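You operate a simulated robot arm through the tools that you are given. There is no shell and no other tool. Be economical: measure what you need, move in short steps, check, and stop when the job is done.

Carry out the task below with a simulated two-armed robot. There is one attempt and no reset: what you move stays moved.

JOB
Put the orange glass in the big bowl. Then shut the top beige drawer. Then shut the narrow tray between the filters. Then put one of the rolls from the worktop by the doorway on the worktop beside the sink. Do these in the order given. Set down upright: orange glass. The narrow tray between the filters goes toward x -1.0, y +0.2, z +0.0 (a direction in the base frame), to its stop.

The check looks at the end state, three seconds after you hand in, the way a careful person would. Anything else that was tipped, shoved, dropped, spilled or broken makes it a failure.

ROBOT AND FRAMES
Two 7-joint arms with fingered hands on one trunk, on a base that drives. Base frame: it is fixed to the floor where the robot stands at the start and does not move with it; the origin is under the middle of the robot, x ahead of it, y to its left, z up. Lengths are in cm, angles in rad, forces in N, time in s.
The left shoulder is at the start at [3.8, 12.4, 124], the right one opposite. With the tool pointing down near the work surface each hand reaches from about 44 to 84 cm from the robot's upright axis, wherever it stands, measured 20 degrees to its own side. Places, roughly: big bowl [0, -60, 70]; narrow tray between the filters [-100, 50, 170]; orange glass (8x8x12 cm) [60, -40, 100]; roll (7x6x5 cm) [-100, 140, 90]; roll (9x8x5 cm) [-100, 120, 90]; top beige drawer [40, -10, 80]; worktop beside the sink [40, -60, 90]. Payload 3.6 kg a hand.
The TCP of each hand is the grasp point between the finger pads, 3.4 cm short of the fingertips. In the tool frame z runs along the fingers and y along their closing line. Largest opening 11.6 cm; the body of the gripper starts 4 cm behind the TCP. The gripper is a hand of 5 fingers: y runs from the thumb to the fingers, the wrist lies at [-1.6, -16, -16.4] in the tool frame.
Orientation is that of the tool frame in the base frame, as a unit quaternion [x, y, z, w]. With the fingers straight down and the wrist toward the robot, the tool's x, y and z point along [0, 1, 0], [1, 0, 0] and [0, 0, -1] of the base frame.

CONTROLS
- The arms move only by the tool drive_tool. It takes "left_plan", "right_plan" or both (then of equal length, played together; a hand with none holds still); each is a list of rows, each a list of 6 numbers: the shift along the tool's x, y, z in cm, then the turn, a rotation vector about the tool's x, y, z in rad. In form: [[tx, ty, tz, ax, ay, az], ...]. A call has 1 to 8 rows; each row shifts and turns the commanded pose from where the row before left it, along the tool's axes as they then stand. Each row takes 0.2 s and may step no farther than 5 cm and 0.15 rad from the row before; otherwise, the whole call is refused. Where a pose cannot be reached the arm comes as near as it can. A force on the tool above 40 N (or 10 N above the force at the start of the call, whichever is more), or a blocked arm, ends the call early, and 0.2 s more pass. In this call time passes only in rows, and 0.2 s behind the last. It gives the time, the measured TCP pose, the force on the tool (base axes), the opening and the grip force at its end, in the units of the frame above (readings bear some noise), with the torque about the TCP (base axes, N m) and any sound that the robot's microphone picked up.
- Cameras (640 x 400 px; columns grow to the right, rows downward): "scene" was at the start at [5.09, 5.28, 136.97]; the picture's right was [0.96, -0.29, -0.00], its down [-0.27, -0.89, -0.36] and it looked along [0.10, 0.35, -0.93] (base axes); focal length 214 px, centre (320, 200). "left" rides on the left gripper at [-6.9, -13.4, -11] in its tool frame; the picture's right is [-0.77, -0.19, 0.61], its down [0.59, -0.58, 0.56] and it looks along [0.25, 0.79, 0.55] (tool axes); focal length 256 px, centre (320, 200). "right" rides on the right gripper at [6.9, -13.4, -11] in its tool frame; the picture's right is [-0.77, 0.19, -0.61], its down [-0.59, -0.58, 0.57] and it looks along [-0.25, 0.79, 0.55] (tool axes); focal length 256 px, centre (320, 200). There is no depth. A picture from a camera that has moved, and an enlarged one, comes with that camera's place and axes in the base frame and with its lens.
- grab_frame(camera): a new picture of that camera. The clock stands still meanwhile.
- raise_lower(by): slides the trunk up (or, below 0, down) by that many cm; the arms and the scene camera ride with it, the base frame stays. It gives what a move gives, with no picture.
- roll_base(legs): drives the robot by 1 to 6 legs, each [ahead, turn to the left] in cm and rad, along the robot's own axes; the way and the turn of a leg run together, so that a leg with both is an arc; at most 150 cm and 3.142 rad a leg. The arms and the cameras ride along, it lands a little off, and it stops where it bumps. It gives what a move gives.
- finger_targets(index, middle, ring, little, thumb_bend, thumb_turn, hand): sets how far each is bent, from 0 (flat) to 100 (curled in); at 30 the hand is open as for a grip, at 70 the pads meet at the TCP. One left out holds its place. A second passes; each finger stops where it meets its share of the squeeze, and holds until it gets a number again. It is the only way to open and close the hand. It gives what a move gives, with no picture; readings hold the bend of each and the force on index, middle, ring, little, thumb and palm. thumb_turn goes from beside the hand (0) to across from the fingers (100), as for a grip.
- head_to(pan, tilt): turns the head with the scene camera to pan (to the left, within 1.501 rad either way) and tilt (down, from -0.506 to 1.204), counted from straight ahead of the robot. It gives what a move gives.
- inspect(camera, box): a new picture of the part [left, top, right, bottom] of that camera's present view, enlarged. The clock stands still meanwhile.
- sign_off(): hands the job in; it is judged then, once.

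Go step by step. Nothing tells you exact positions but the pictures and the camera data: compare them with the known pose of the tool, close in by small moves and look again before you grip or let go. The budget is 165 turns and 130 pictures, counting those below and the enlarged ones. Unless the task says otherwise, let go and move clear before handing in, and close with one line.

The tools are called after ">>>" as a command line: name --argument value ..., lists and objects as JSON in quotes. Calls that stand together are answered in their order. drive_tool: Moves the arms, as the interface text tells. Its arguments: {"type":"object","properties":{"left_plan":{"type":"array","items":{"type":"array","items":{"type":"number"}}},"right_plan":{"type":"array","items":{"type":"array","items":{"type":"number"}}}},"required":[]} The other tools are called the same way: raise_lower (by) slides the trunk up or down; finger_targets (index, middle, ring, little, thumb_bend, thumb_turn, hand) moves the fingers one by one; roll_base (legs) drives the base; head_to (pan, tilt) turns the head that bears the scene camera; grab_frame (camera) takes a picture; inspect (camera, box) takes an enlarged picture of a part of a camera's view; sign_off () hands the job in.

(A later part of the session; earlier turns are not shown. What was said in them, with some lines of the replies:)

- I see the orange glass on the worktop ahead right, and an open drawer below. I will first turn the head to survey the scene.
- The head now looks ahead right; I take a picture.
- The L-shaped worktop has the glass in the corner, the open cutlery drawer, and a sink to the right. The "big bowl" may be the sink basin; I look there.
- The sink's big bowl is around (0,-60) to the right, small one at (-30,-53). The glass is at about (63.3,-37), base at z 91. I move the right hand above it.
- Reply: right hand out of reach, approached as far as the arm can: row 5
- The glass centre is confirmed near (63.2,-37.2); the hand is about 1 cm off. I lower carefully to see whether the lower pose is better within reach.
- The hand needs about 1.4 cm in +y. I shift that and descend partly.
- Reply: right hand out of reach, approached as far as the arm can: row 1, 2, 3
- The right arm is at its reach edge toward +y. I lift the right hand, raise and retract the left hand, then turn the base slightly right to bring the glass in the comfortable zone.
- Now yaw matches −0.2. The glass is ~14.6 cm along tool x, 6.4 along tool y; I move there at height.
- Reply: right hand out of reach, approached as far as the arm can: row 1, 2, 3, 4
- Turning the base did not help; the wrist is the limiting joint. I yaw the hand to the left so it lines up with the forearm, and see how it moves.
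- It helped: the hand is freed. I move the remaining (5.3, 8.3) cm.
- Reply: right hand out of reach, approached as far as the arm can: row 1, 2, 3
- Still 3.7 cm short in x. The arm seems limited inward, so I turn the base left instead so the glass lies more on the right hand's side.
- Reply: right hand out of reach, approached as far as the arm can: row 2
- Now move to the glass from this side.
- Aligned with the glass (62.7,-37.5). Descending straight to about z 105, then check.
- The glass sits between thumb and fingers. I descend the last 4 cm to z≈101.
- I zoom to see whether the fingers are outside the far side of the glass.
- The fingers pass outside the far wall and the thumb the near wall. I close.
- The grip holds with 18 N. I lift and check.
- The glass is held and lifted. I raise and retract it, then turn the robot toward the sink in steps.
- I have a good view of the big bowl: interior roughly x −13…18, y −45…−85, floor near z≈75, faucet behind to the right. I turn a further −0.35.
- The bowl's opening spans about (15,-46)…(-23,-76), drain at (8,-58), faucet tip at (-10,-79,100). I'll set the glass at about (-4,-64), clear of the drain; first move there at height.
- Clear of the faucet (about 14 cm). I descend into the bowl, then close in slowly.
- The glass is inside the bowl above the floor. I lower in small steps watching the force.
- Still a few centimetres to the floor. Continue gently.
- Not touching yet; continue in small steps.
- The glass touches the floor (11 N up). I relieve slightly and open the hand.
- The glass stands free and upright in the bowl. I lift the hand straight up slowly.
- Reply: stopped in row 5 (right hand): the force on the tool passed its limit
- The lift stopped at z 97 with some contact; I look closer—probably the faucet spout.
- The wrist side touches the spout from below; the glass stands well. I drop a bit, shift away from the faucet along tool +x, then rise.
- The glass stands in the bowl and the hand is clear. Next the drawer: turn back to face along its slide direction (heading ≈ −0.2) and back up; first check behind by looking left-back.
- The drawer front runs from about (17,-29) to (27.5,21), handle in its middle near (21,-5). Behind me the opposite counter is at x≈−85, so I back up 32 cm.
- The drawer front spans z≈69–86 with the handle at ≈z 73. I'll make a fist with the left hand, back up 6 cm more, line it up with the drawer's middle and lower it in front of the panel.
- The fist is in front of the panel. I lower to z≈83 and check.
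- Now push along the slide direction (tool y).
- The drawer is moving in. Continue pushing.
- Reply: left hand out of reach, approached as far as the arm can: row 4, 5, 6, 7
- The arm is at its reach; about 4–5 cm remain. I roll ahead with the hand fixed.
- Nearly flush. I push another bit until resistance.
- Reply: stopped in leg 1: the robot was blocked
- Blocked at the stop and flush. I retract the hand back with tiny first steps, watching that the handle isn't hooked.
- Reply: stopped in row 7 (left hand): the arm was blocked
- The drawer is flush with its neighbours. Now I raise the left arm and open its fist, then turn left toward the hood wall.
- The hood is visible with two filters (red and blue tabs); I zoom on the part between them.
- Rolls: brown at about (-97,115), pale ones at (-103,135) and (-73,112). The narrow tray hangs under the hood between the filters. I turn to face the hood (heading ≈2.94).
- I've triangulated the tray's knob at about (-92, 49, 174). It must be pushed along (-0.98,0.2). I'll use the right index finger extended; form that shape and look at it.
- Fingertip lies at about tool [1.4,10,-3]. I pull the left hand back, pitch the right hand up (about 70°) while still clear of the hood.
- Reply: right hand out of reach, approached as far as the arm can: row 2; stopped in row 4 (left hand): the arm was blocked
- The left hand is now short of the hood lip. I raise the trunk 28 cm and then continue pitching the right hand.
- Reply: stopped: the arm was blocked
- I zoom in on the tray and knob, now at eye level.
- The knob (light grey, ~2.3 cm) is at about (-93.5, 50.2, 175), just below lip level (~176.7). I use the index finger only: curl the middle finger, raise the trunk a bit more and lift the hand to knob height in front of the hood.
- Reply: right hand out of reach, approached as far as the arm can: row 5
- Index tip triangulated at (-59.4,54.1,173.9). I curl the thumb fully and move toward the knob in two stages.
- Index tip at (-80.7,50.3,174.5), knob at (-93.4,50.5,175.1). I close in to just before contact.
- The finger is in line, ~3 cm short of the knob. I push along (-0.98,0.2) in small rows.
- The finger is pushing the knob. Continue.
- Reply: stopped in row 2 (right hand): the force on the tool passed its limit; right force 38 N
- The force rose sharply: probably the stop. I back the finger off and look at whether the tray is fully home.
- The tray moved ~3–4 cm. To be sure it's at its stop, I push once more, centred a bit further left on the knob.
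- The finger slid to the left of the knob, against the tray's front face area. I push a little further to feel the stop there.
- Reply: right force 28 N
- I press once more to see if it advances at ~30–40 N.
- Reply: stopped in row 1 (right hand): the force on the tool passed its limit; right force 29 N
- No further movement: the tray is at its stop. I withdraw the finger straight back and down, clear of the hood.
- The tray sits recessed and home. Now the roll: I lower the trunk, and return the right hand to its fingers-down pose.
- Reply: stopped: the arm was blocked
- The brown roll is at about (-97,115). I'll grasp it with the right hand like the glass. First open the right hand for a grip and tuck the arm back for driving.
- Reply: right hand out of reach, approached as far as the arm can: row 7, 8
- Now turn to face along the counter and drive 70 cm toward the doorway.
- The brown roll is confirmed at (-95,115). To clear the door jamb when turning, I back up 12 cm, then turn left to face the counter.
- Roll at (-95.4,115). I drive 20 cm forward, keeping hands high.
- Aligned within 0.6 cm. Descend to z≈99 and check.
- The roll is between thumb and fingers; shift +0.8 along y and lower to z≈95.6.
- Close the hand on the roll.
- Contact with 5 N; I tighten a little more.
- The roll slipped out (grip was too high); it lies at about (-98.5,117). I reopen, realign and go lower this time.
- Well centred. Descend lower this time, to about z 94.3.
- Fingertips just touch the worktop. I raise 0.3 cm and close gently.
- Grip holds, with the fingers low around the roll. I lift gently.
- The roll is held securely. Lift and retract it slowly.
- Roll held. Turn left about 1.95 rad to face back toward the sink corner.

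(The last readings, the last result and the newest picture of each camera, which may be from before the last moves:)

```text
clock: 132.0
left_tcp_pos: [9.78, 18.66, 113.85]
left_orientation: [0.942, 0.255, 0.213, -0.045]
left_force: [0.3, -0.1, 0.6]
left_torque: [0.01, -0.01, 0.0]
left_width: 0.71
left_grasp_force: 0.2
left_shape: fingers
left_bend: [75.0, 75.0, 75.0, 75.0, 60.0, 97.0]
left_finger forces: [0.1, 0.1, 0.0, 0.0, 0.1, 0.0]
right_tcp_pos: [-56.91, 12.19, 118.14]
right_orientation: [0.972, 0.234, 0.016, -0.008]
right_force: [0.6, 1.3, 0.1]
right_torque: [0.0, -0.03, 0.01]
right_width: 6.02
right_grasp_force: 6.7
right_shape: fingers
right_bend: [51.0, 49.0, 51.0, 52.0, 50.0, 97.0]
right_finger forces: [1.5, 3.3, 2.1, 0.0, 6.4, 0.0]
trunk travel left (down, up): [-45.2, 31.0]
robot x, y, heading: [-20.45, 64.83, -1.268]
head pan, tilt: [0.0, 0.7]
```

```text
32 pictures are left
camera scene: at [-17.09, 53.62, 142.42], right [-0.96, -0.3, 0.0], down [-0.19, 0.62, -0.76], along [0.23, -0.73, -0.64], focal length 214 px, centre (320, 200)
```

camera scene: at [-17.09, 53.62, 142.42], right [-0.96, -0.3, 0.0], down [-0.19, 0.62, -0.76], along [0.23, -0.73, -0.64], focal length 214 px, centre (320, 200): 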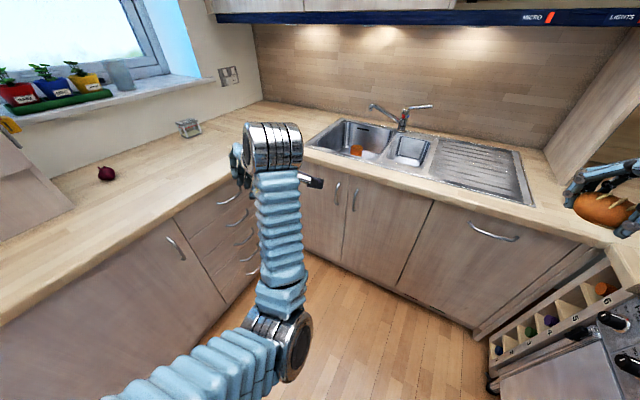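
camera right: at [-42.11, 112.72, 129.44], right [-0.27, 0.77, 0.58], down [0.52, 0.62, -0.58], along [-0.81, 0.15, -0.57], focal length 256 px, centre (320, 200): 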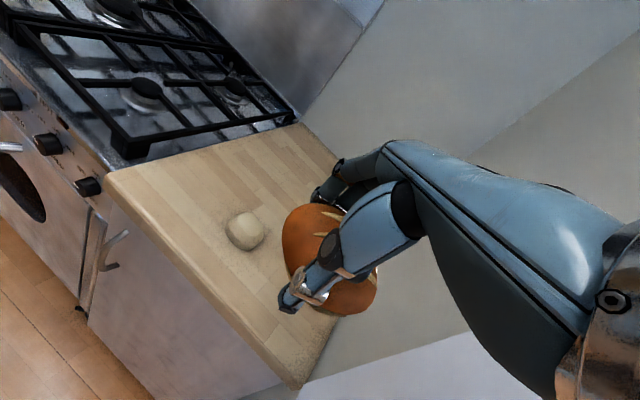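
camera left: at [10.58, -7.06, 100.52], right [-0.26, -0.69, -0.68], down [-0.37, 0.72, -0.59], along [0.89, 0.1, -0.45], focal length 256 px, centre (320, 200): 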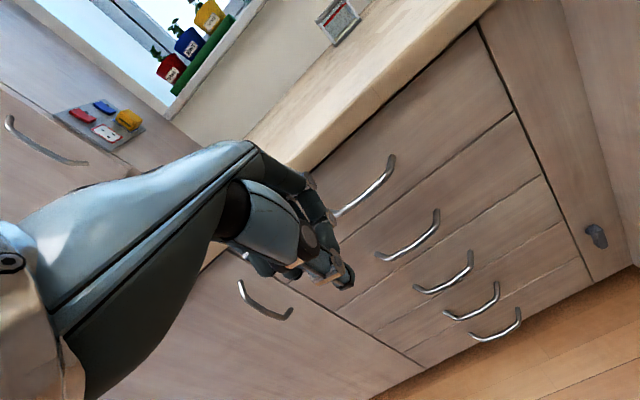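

Path is clear. I raise the trunk 6 cm to clear the faucet, drive 60 cm, then turn left to heading ≈ −0.3.

>>> raise_lower --by 6

>>> roll_base --legs '[[60, 0], [0, 0.95]]'

>>> head_to --pan -0.5 --tilt 0.7

>>> grab_frame --camera "scene"

```text
clock: 133.0
left_tcp_pos: [12.47, 19.03, 120.52]
left_orientation: [0.93, 0.276, 0.238, -0.044]
left_force: [-0.3, 0.6, 0.0]
left_torque: [-0.06, -0.02, 0.01]
left_width: 0.7
left_grasp_force: 0.1
left_shape: fingers
left_bend: [75.0, 75.0, 75.0, 75.0, 60.0, 97.0]
left_finger forces: [0.0, 0.0, 0.0, 0.0, 0.0, 0.0]
right_tcp_pos: [-56.84, 12.17, 124.13]
right_orientation: [0.972, 0.234, 0.016, -0.008]
right_force: [-0.2, 0.0, -0.7]
right_torque: [0.01, -0.02, -0.02]
right_width: 6.0
right_grasp_force: 6.5
right_shape: fingers
right_bend: [51.0, 49.0, 51.0, 52.0, 50.0, 97.0]
right_finger forces: [1.4, 3.3, 2.0, 0.0, 6.2, 0.1]
trunk travel left (down, up): [-51.2, 25.0]
robot x, y, heading: [-20.77, 64.67, -1.269]
head pan, tilt: [0.0, 0.7]
```

```text
clock: 138.8
left_tcp_pos: [53.62, 7.55, 120.53]
left_orientation: [0.704, 0.668, 0.19, -0.147]
left_force: [0.5, -0.1, 0.6]
left_torque: [-0.02, 0.05, 0.02]
left_width: 0.69
left_grasp_force: 0.1
left_shape: fingers
left_bend: [75.0, 75.0, 75.0, 75.0, 60.0, 97.0]
left_finger forces: [0.0, 0.1, 0.0, 0.0, 0.0, 0.1]
right_tcp_pos: [18.73, -52.68, 124.15]
right_orientation: [0.759, 0.651, 0.011, -0.014]
right_force: [0.1, -0.3, -1.1]
right_torque: [0.01, 0.01, 0.01]
right_width: 6.02
right_grasp_force: 6.5
right_shape: fingers
right_bend: [51.0, 49.0, 51.0, 52.0, 50.0, 97.0]
right_finger forces: [1.3, 3.0, 1.8, 0.0, 6.0, 0.1]
trunk travel left (down, up): [-51.2, 25.0]
robot x, y, heading: [-2.43, 7.57, -0.327]
head pan, tilt: [0.0, 0.7]
```

```text
clock: 139.7
left_tcp_pos: [53.81, 7.79, 120.69]
left_orientation: [0.701, 0.67, 0.193, -0.147]
left_force: [-0.2, 1.3, 0.0]
left_torque: [-0.03, 0.0, -0.03]
left_width: 0.67
left_grasp_force: 0.0
left_shape: fingers
left_bend: [75.0, 75.0, 75.0, 75.0, 60.0, 97.0]
left_finger forces: [0.1, 0.0, 0.0, 0.0, 0.0, 0.1]
right_tcp_pos: [18.49, -52.73, 124.22]
right_orientation: [0.76, 0.65, 0.011, -0.014]
right_force: [-0.4, 0.2, -0.4]
right_torque: [0.03, -0.01, -0.01]
right_width: 5.99
right_grasp_force: 5.8
right_shape: fingers
right_bend: [51.0, 49.0, 51.0, 52.0, 50.0, 97.0]
right_finger forces: [1.3, 3.0, 1.8, 0.0, 6.0, 0.0]
trunk travel left (down, up): [-51.2, 25.0]
robot x, y, heading: [-2.39, 7.73, -0.328]
head pan, tilt: [-0.499, 0.7]
```

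```text
31 pictures are left
camera scene: at [5.22, 0.65, 148.45], right [-0.74, -0.68, 0.0], down [-0.44, 0.47, -0.76], along [0.52, -0.56, -0.64], focal length 214 px, centre (320, 200)
```

scene: 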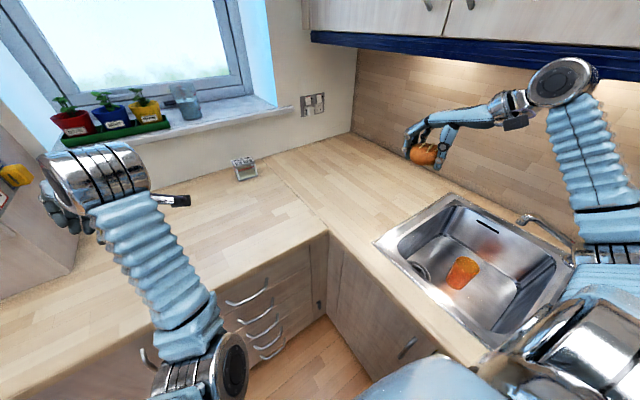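

Everything in place: drawer shut, glass standing. I move the roll above (34,-57), the worktop left of the sink.

>>> drive_tool --right_plan '[[-0.46, 4, 0, 0, 0, 0], [-0.46, 4, 0, 0, 0, 0], [-0.46, 4, 0, 0, 0, 0], [-0.46, 4, 0, 0, 0, 0]]'

>>> raise_lower --by -6

>>> drive_tool --right_plan '[[0, 0, 3, 0, 0, 0], [0, 0, 3, 0, 0, 0], [0, 0, 3, 0, 0, 0], [0, 0, 3, 0, 0, 0], [0, 0, 3, 0, 0, 0]]'

>>> grab_frame --camera "scene"

```text
clock: 140.7
left_tcp_pos: [53.95, 7.89, 120.64]
left_orientation: [0.701, 0.67, 0.193, -0.148]
left_force: [-0.2, -0.7, -0.1]
left_torque: [0.05, 0.0, 0.0]
left_width: 0.72
left_grasp_force: 0.0
left_shape: fingers
left_bend: [75.0, 75.0, 75.0, 75.0, 60.0, 97.0]
left_finger forces: [0.0, 0.0, 0.0, 0.0, 0.0, 0.0]
right_tcp_pos: [34.55, -57.01, 123.98]
right_orientation: [0.76, 0.65, 0.01, -0.015]
right_force: [-0.4, -0.3, -1.1]
right_torque: [0.01, 0.0, 0.01]
right_width: 5.97
right_grasp_force: 5.9
right_shape: fingers
right_bend: [51.0, 49.0, 51.0, 52.0, 50.0, 97.0]
right_finger forces: [1.4, 3.1, 1.8, 0.0, 5.8, 0.1]
trunk travel left (down, up): [-51.2, 25.0]
robot x, y, heading: [-2.56, 7.63, -0.322]
head pan, tilt: [-0.499, 0.7]
```

```text
clock: 141.7
left_tcp_pos: [54.39, 9.71, 115.34]
left_orientation: [0.685, 0.68, 0.211, -0.153]
left_force: [0.3, -0.3, 0.4]
left_torque: [0.02, -0.02, 0.0]
left_width: 0.71
left_grasp_force: 0.0
left_shape: fingers
left_bend: [75.0, 75.0, 75.0, 75.0, 60.0, 97.0]
left_finger forces: [0.0, 0.0, 0.0, 0.1, 0.0, 0.0]
right_tcp_pos: [34.2, -56.85, 118.01]
right_orientation: [0.76, 0.65, 0.011, -0.014]
right_force: [-0.5, -0.1, -1.0]
right_torque: [0.01, -0.01, 0.03]
right_width: 6.0
right_grasp_force: 6.0
right_shape: fingers
right_bend: [51.0, 49.0, 51.0, 52.0, 50.0, 97.0]
right_finger forces: [1.2, 3.2, 1.9, 0.0, 5.8, 0.0]
trunk travel left (down, up): [-45.2, 31.0]
robot x, y, heading: [-2.42, 7.98, -0.327]
head pan, tilt: [-0.499, 0.7]
```

```text
clock: 142.9
left_tcp_pos: [54.7, 9.53, 115.28]
left_orientation: [0.687, 0.679, 0.209, -0.152]
left_force: [-0.5, -0.3, -0.3]
left_torque: [-0.02, 0.0, -0.03]
left_width: 0.69
left_grasp_force: 0.1
left_shape: fingers
left_bend: [75.0, 75.0, 75.0, 75.0, 60.0, 97.0]
left_finger forces: [0.0, 0.0, 0.1, 0.0, 0.0, 0.0]
right_tcp_pos: [34.18, -56.48, 102.82]
right_orientation: [0.759, 0.65, 0.011, -0.013]
right_force: [-0.6, 0.0, -0.3]
right_torque: [0.01, 0.03, 0.02]
right_width: 5.98
right_grasp_force: 6.4
right_shape: fingers
right_bend: [51.0, 49.0, 51.0, 52.0, 50.0, 97.0]
right_finger forces: [1.3, 3.1, 1.7, 0.1, 5.6, 0.0]
trunk travel left (down, up): [-45.2, 31.0]
robot x, y, heading: [-2.62, 7.93, -0.329]
head pan, tilt: [-0.499, 0.7]
```

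```text
30 pictures are left
camera scene: at [6.14, 0.31, 142.41], right [-0.74, -0.68, 0.0], down [-0.44, 0.47, -0.76], along [0.52, -0.56, -0.64], focal length 214 px, centre (320, 200)
```

scene: 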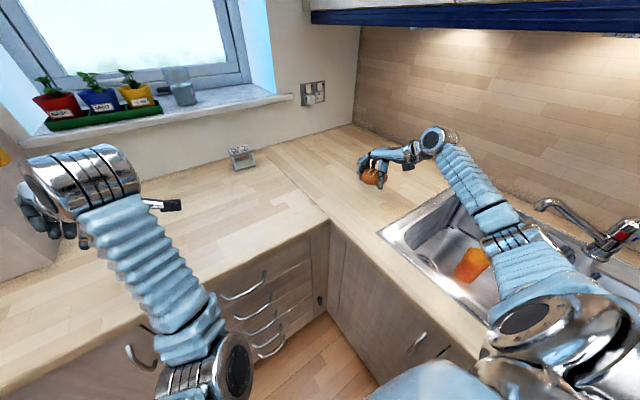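

Lower the roll the last 8 cm, slowly at the end.

>>> drive_tool --right_plan '[[0, 0, 2.5, 0, 0, 0], [0, 0, 2.5, 0, 0, 0], [0, 0, 1, 0, 0, 0], [0, 0, 0.7, 0, 0, 0], [0, 0, 0.5, 0, 0, 0], [0, 0, 0.4, 0, 0, 0]]'

>>> inspect --camera "scene" --box '[310, 110, 510, 250]'

```text
clock: 144.3
left_tcp_pos: [54.54, 9.65, 115.2]
left_orientation: [0.687, 0.679, 0.21, -0.153]
left_force: [0.5, 0.0, 0.4]
left_torque: [0.0, 0.03, 0.02]
left_width: 0.71
left_grasp_force: 0.1
left_shape: fingers
left_bend: [75.0, 75.0, 75.0, 75.0, 60.0, 97.0]
left_finger forces: [0.0, 0.0, 0.1, 0.0, 0.1, 0.0]
right_tcp_pos: [34.02, -56.22, 95.4]
right_orientation: [0.76, 0.65, 0.011, -0.013]
right_force: [0.2, 0.2, -1.1]
right_torque: [-0.02, 0.03, 0.03]
right_width: 5.97
right_grasp_force: 5.6
right_shape: fingers
right_bend: [51.0, 49.0, 51.0, 52.0, 50.0, 97.0]
right_finger forces: [1.2, 3.1, 1.7, 0.0, 5.8, 0.0]
trunk travel left (down, up): [-45.2, 31.0]
robot x, y, heading: [-2.48, 7.6, -0.325]
head pan, tilt: [-0.499, 0.7]
```

```text
2.86 times, centred on (410, 180) of scene
camera zoom: at [6.13, 0.33, 142.41], right [-0.74, -0.68, 0.0], down [-0.44, 0.47, -0.76], along [0.52, -0.56, -0.64], focal length 613 px, centre (63, 257)
```

zoom: 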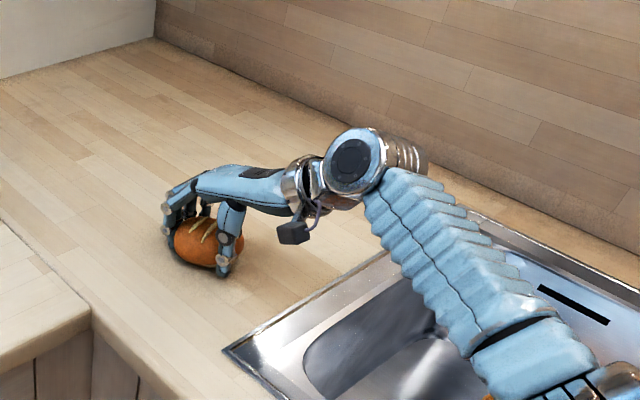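

Almost down. A few tenths more until contact.

>>> drive_tool --right_plan '[[0, 0, 0.3, 0, 0, 0], [0, 0, 0.3, 0, 0, 0], [0, 0, 0.2, 0, 0, 0]]'

```text
clock: 145.1
left_tcp_pos: [54.49, 9.81, 115.21]
left_orientation: [0.686, 0.679, 0.21, -0.153]
left_force: [0.5, 0.3, 0.2]
left_torque: [0.01, 0.02, 0.0]
left_width: 0.68
left_grasp_force: 0.0
left_shape: fingers
left_bend: [75.0, 75.0, 75.0, 75.0, 60.0, 97.0]
left_finger forces: [0.0, 0.0, 0.0, 0.0, 0.0, 0.1]
right_tcp_pos: [34.22, -56.03, 95.03]
right_orientation: [0.76, 0.649, 0.011, -0.01]
right_force: [-1.6, -1.8, 14.4]
right_torque: [-0.16, -0.51, -0.07]
right_width: 5.98
right_grasp_force: 14.0
right_shape: fingers
right_bend: [52.0, 49.0, 51.0, 52.0, 50.0, 97.0]
right_finger forces: [9.1, 11.5, 1.2, 0.1, 6.3, 0.0]
trunk travel left (down, up): [-45.2, 31.0]
robot x, y, heading: [-2.45, 7.71, -0.332]
head pan, tilt: [-0.499, 0.7]
```

Contact with the worktop (14 N). I ease up slightly and open the hand in stages.

>>> drive_tool --right_plan '[[0, 0, -0.3, 0, 0, 0]]'

>>> finger_targets --hand "right" --index 44 --middle 44 --ring 44 --little 44 --thumb_bend 44

>>> finger_targets --hand "right" --index 28 --middle 28 --ring 28 --little 28 --thumb_bend 28

>>> inspect --camera "scene" --box '[310, 110, 510, 250]'

```text
clock: 145.5
left_tcp_pos: [54.45, 9.66, 115.33]
left_orientation: [0.686, 0.68, 0.21, -0.153]
left_force: [0.0, -0.1, -0.4]
left_torque: [-0.01, 0.0, -0.01]
left_width: 0.71
left_grasp_force: 0.2
left_shape: fingers
left_bend: [75.0, 75.0, 75.0, 75.0, 60.0, 97.0]
left_finger forces: [0.0, 0.0, 0.0, 0.1, 0.0, 0.0]
right_tcp_pos: [34.15, -56.07, 95.04]
right_orientation: [0.76, 0.65, 0.009, -0.012]
right_force: [1.8, -3.3, 10.5]
right_torque: [-0.15, -0.35, -0.09]
right_width: 5.98
right_grasp_force: 11.4
right_shape: fingers
right_bend: [51.0, 49.0, 51.0, 52.0, 50.0, 97.0]
right_finger forces: [5.5, 9.5, 1.5, 0.0, 5.6, 0.0]
trunk travel left (down, up): [-45.2, 31.0]
robot x, y, heading: [-2.59, 8.09, -0.328]
head pan, tilt: [-0.499, 0.7]
```

```text
clock: 146.5
left_tcp_pos: [54.51, 9.82, 115.28]
left_orientation: [0.686, 0.68, 0.209, -0.153]
left_force: [0.4, -0.4, 0.4]
left_torque: [-0.02, 0.01, -0.01]
left_width: 0.67
left_grasp_force: 0.0
left_shape: fingers
left_bend: [75.0, 75.0, 75.0, 75.0, 60.0, 97.0]
left_finger forces: [0.0, 0.1, 0.1, 0.1, 0.0, 0.0]
right_tcp_pos: [34.05, -55.99, 94.95]
right_orientation: [0.76, 0.65, 0.012, -0.013]
right_force: [-3.4, 0.4, 7.7]
right_torque: [0.02, -0.2, -0.01]
right_width: 7.49
right_grasp_force: 4.1
right_shape: fingers
right_bend: [45.0, 45.0, 44.0, 44.0, 44.0, 96.0]
right_finger forces: [4.1, 4.0, 0.0, 0.0, 0.0, 0.0]
trunk travel left (down, up): [-45.2, 31.0]
robot x, y, heading: [-2.56, 7.9, -0.327]
head pan, tilt: [-0.499, 0.7]
```

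```text
clock: 147.5
left_tcp_pos: [54.43, 9.7, 115.25]
left_orientation: [0.686, 0.68, 0.209, -0.153]
left_force: [-0.1, 0.8, -0.3]
left_torque: [-0.01, 0.0, -0.02]
left_width: 0.7
left_grasp_force: 0.0
left_shape: fingers
left_bend: [75.0, 75.0, 75.0, 75.0, 60.0, 97.0]
left_finger forces: [0.0, 0.1, 0.0, 0.1, 0.0, 0.0]
right_tcp_pos: [34.18, -56.11, 94.97]
right_orientation: [0.76, 0.65, 0.011, -0.013]
right_force: [-0.6, 0.1, 0.5]
right_torque: [0.0, 0.01, -0.01]
right_width: 12.15
right_grasp_force: 0.0
right_shape: fingers
right_bend: [28.0, 28.0, 28.0, 28.0, 28.0, 94.0]
right_finger forces: [0.0, 0.0, 0.0, 0.1, 0.0, 0.1]
trunk travel left (down, up): [-45.2, 31.0]
robot x, y, heading: [-2.9, 7.7, -0.329]
head pan, tilt: [-0.499, 0.7]
```

```text
2.86 times, centred on (410, 180) of scene
camera zoom: at [6.12, 0.35, 142.41], right [-0.74, -0.68, 0.0], down [-0.44, 0.47, -0.76], along [0.52, -0.56, -0.64], focal length 613 px, centre (63, 257)
```

zoom: 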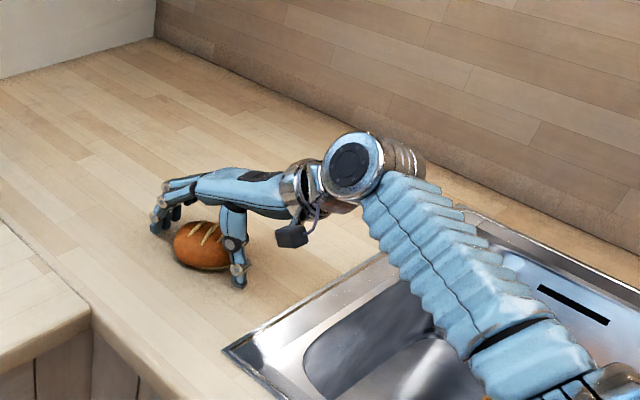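

The roll rests on the worktop. I lift the hand straight up and verify.

>>> drive_tool --right_plan '[[0, 0, -1.5, 0, 0, 0], [0, 0, -2.5, 0, 0, 0], [0, 0, -4, 0, 0, 0], [0, 0, -4, 0, 0, 0], [0, 0, -4, 0, 0, 0], [0, 0, -4, 0, 0, 0]]'

>>> grab_frame --camera "scene"

>>> grab_frame --camera "right"

```text
clock: 148.9
left_tcp_pos: [54.66, 9.7, 115.27]
left_orientation: [0.686, 0.68, 0.209, -0.153]
left_force: [-0.2, -0.1, -0.2]
left_torque: [-0.01, 0.02, 0.05]
left_width: 0.69
left_grasp_force: 0.0
left_shape: fingers
left_bend: [75.0, 75.0, 75.0, 75.0, 60.0, 97.0]
left_finger forces: [0.0, 0.0, 0.1, 0.1, 0.0, 0.0]
right_tcp_pos: [34.25, -56.92, 114.71]
right_orientation: [0.76, 0.65, 0.011, -0.014]
right_force: [-1.1, 0.0, -0.1]
right_torque: [0.04, 0.03, -0.01]
right_width: 12.15
right_grasp_force: 0.0
right_shape: fingers
right_bend: [28.0, 28.0, 28.0, 28.0, 28.0, 94.0]
right_finger forces: [0.1, 0.0, 0.1, 0.0, 0.1, 0.0]
trunk travel left (down, up): [-45.2, 31.0]
robot x, y, heading: [-2.77, 7.34, -0.329]
head pan, tilt: [-0.499, 0.7]
```

```text
27 pictures are left
camera scene: at [6.12, 0.39, 142.42], right [-0.74, -0.68, 0.0], down [-0.44, 0.47, -0.76], along [0.52, -0.56, -0.64], focal length 214 px, centre (320, 200)
```

scene: 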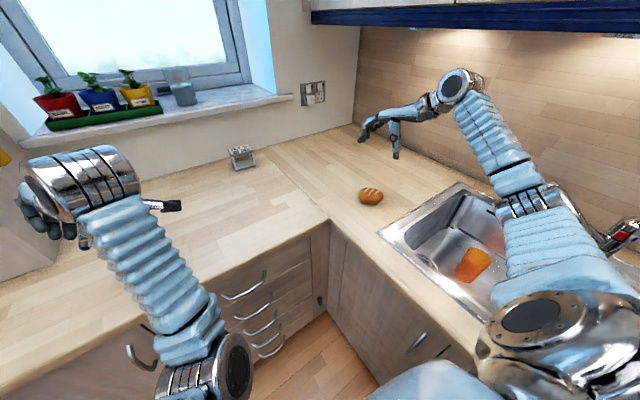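

```text
26 pictures are left
camera right: at [21.95, -48.38, 126.05], right [0.07, -0.81, 0.58], down [-0.66, -0.47, -0.58], along [0.75, -0.35, -0.57], focal length 256 px, centre (320, 200)
```

right: 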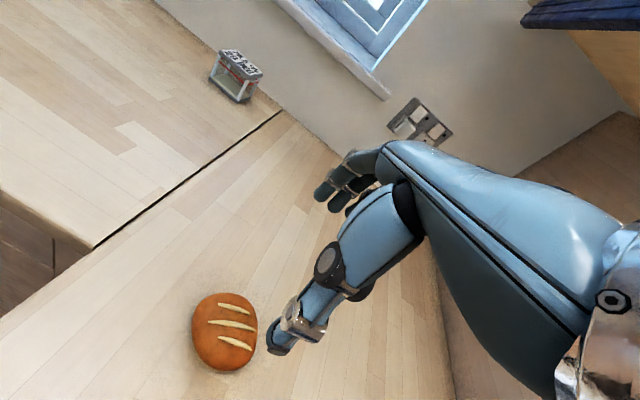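

The glass stands upright in the big bowl. The top drawer and the narrow tray are shut to their stops, and the roll rests on the worktop beside the sink with both hands clear. I hand in.

>>> sign_off

```text
The job is handed in.
```

All four steps are done in the order given, and the job is handed in: the orange glass stands upright in the big bowl, the top beige drawer and the narrow tray between the filters are shut, and the brown roll is on the worktop beside the sink. On the first try the brown roll slipped from my grip and shifted about 3 cm on the doorway worktop. While lifting out of the bowl, the right hand touched the tap spout lightly, and nothing moved.
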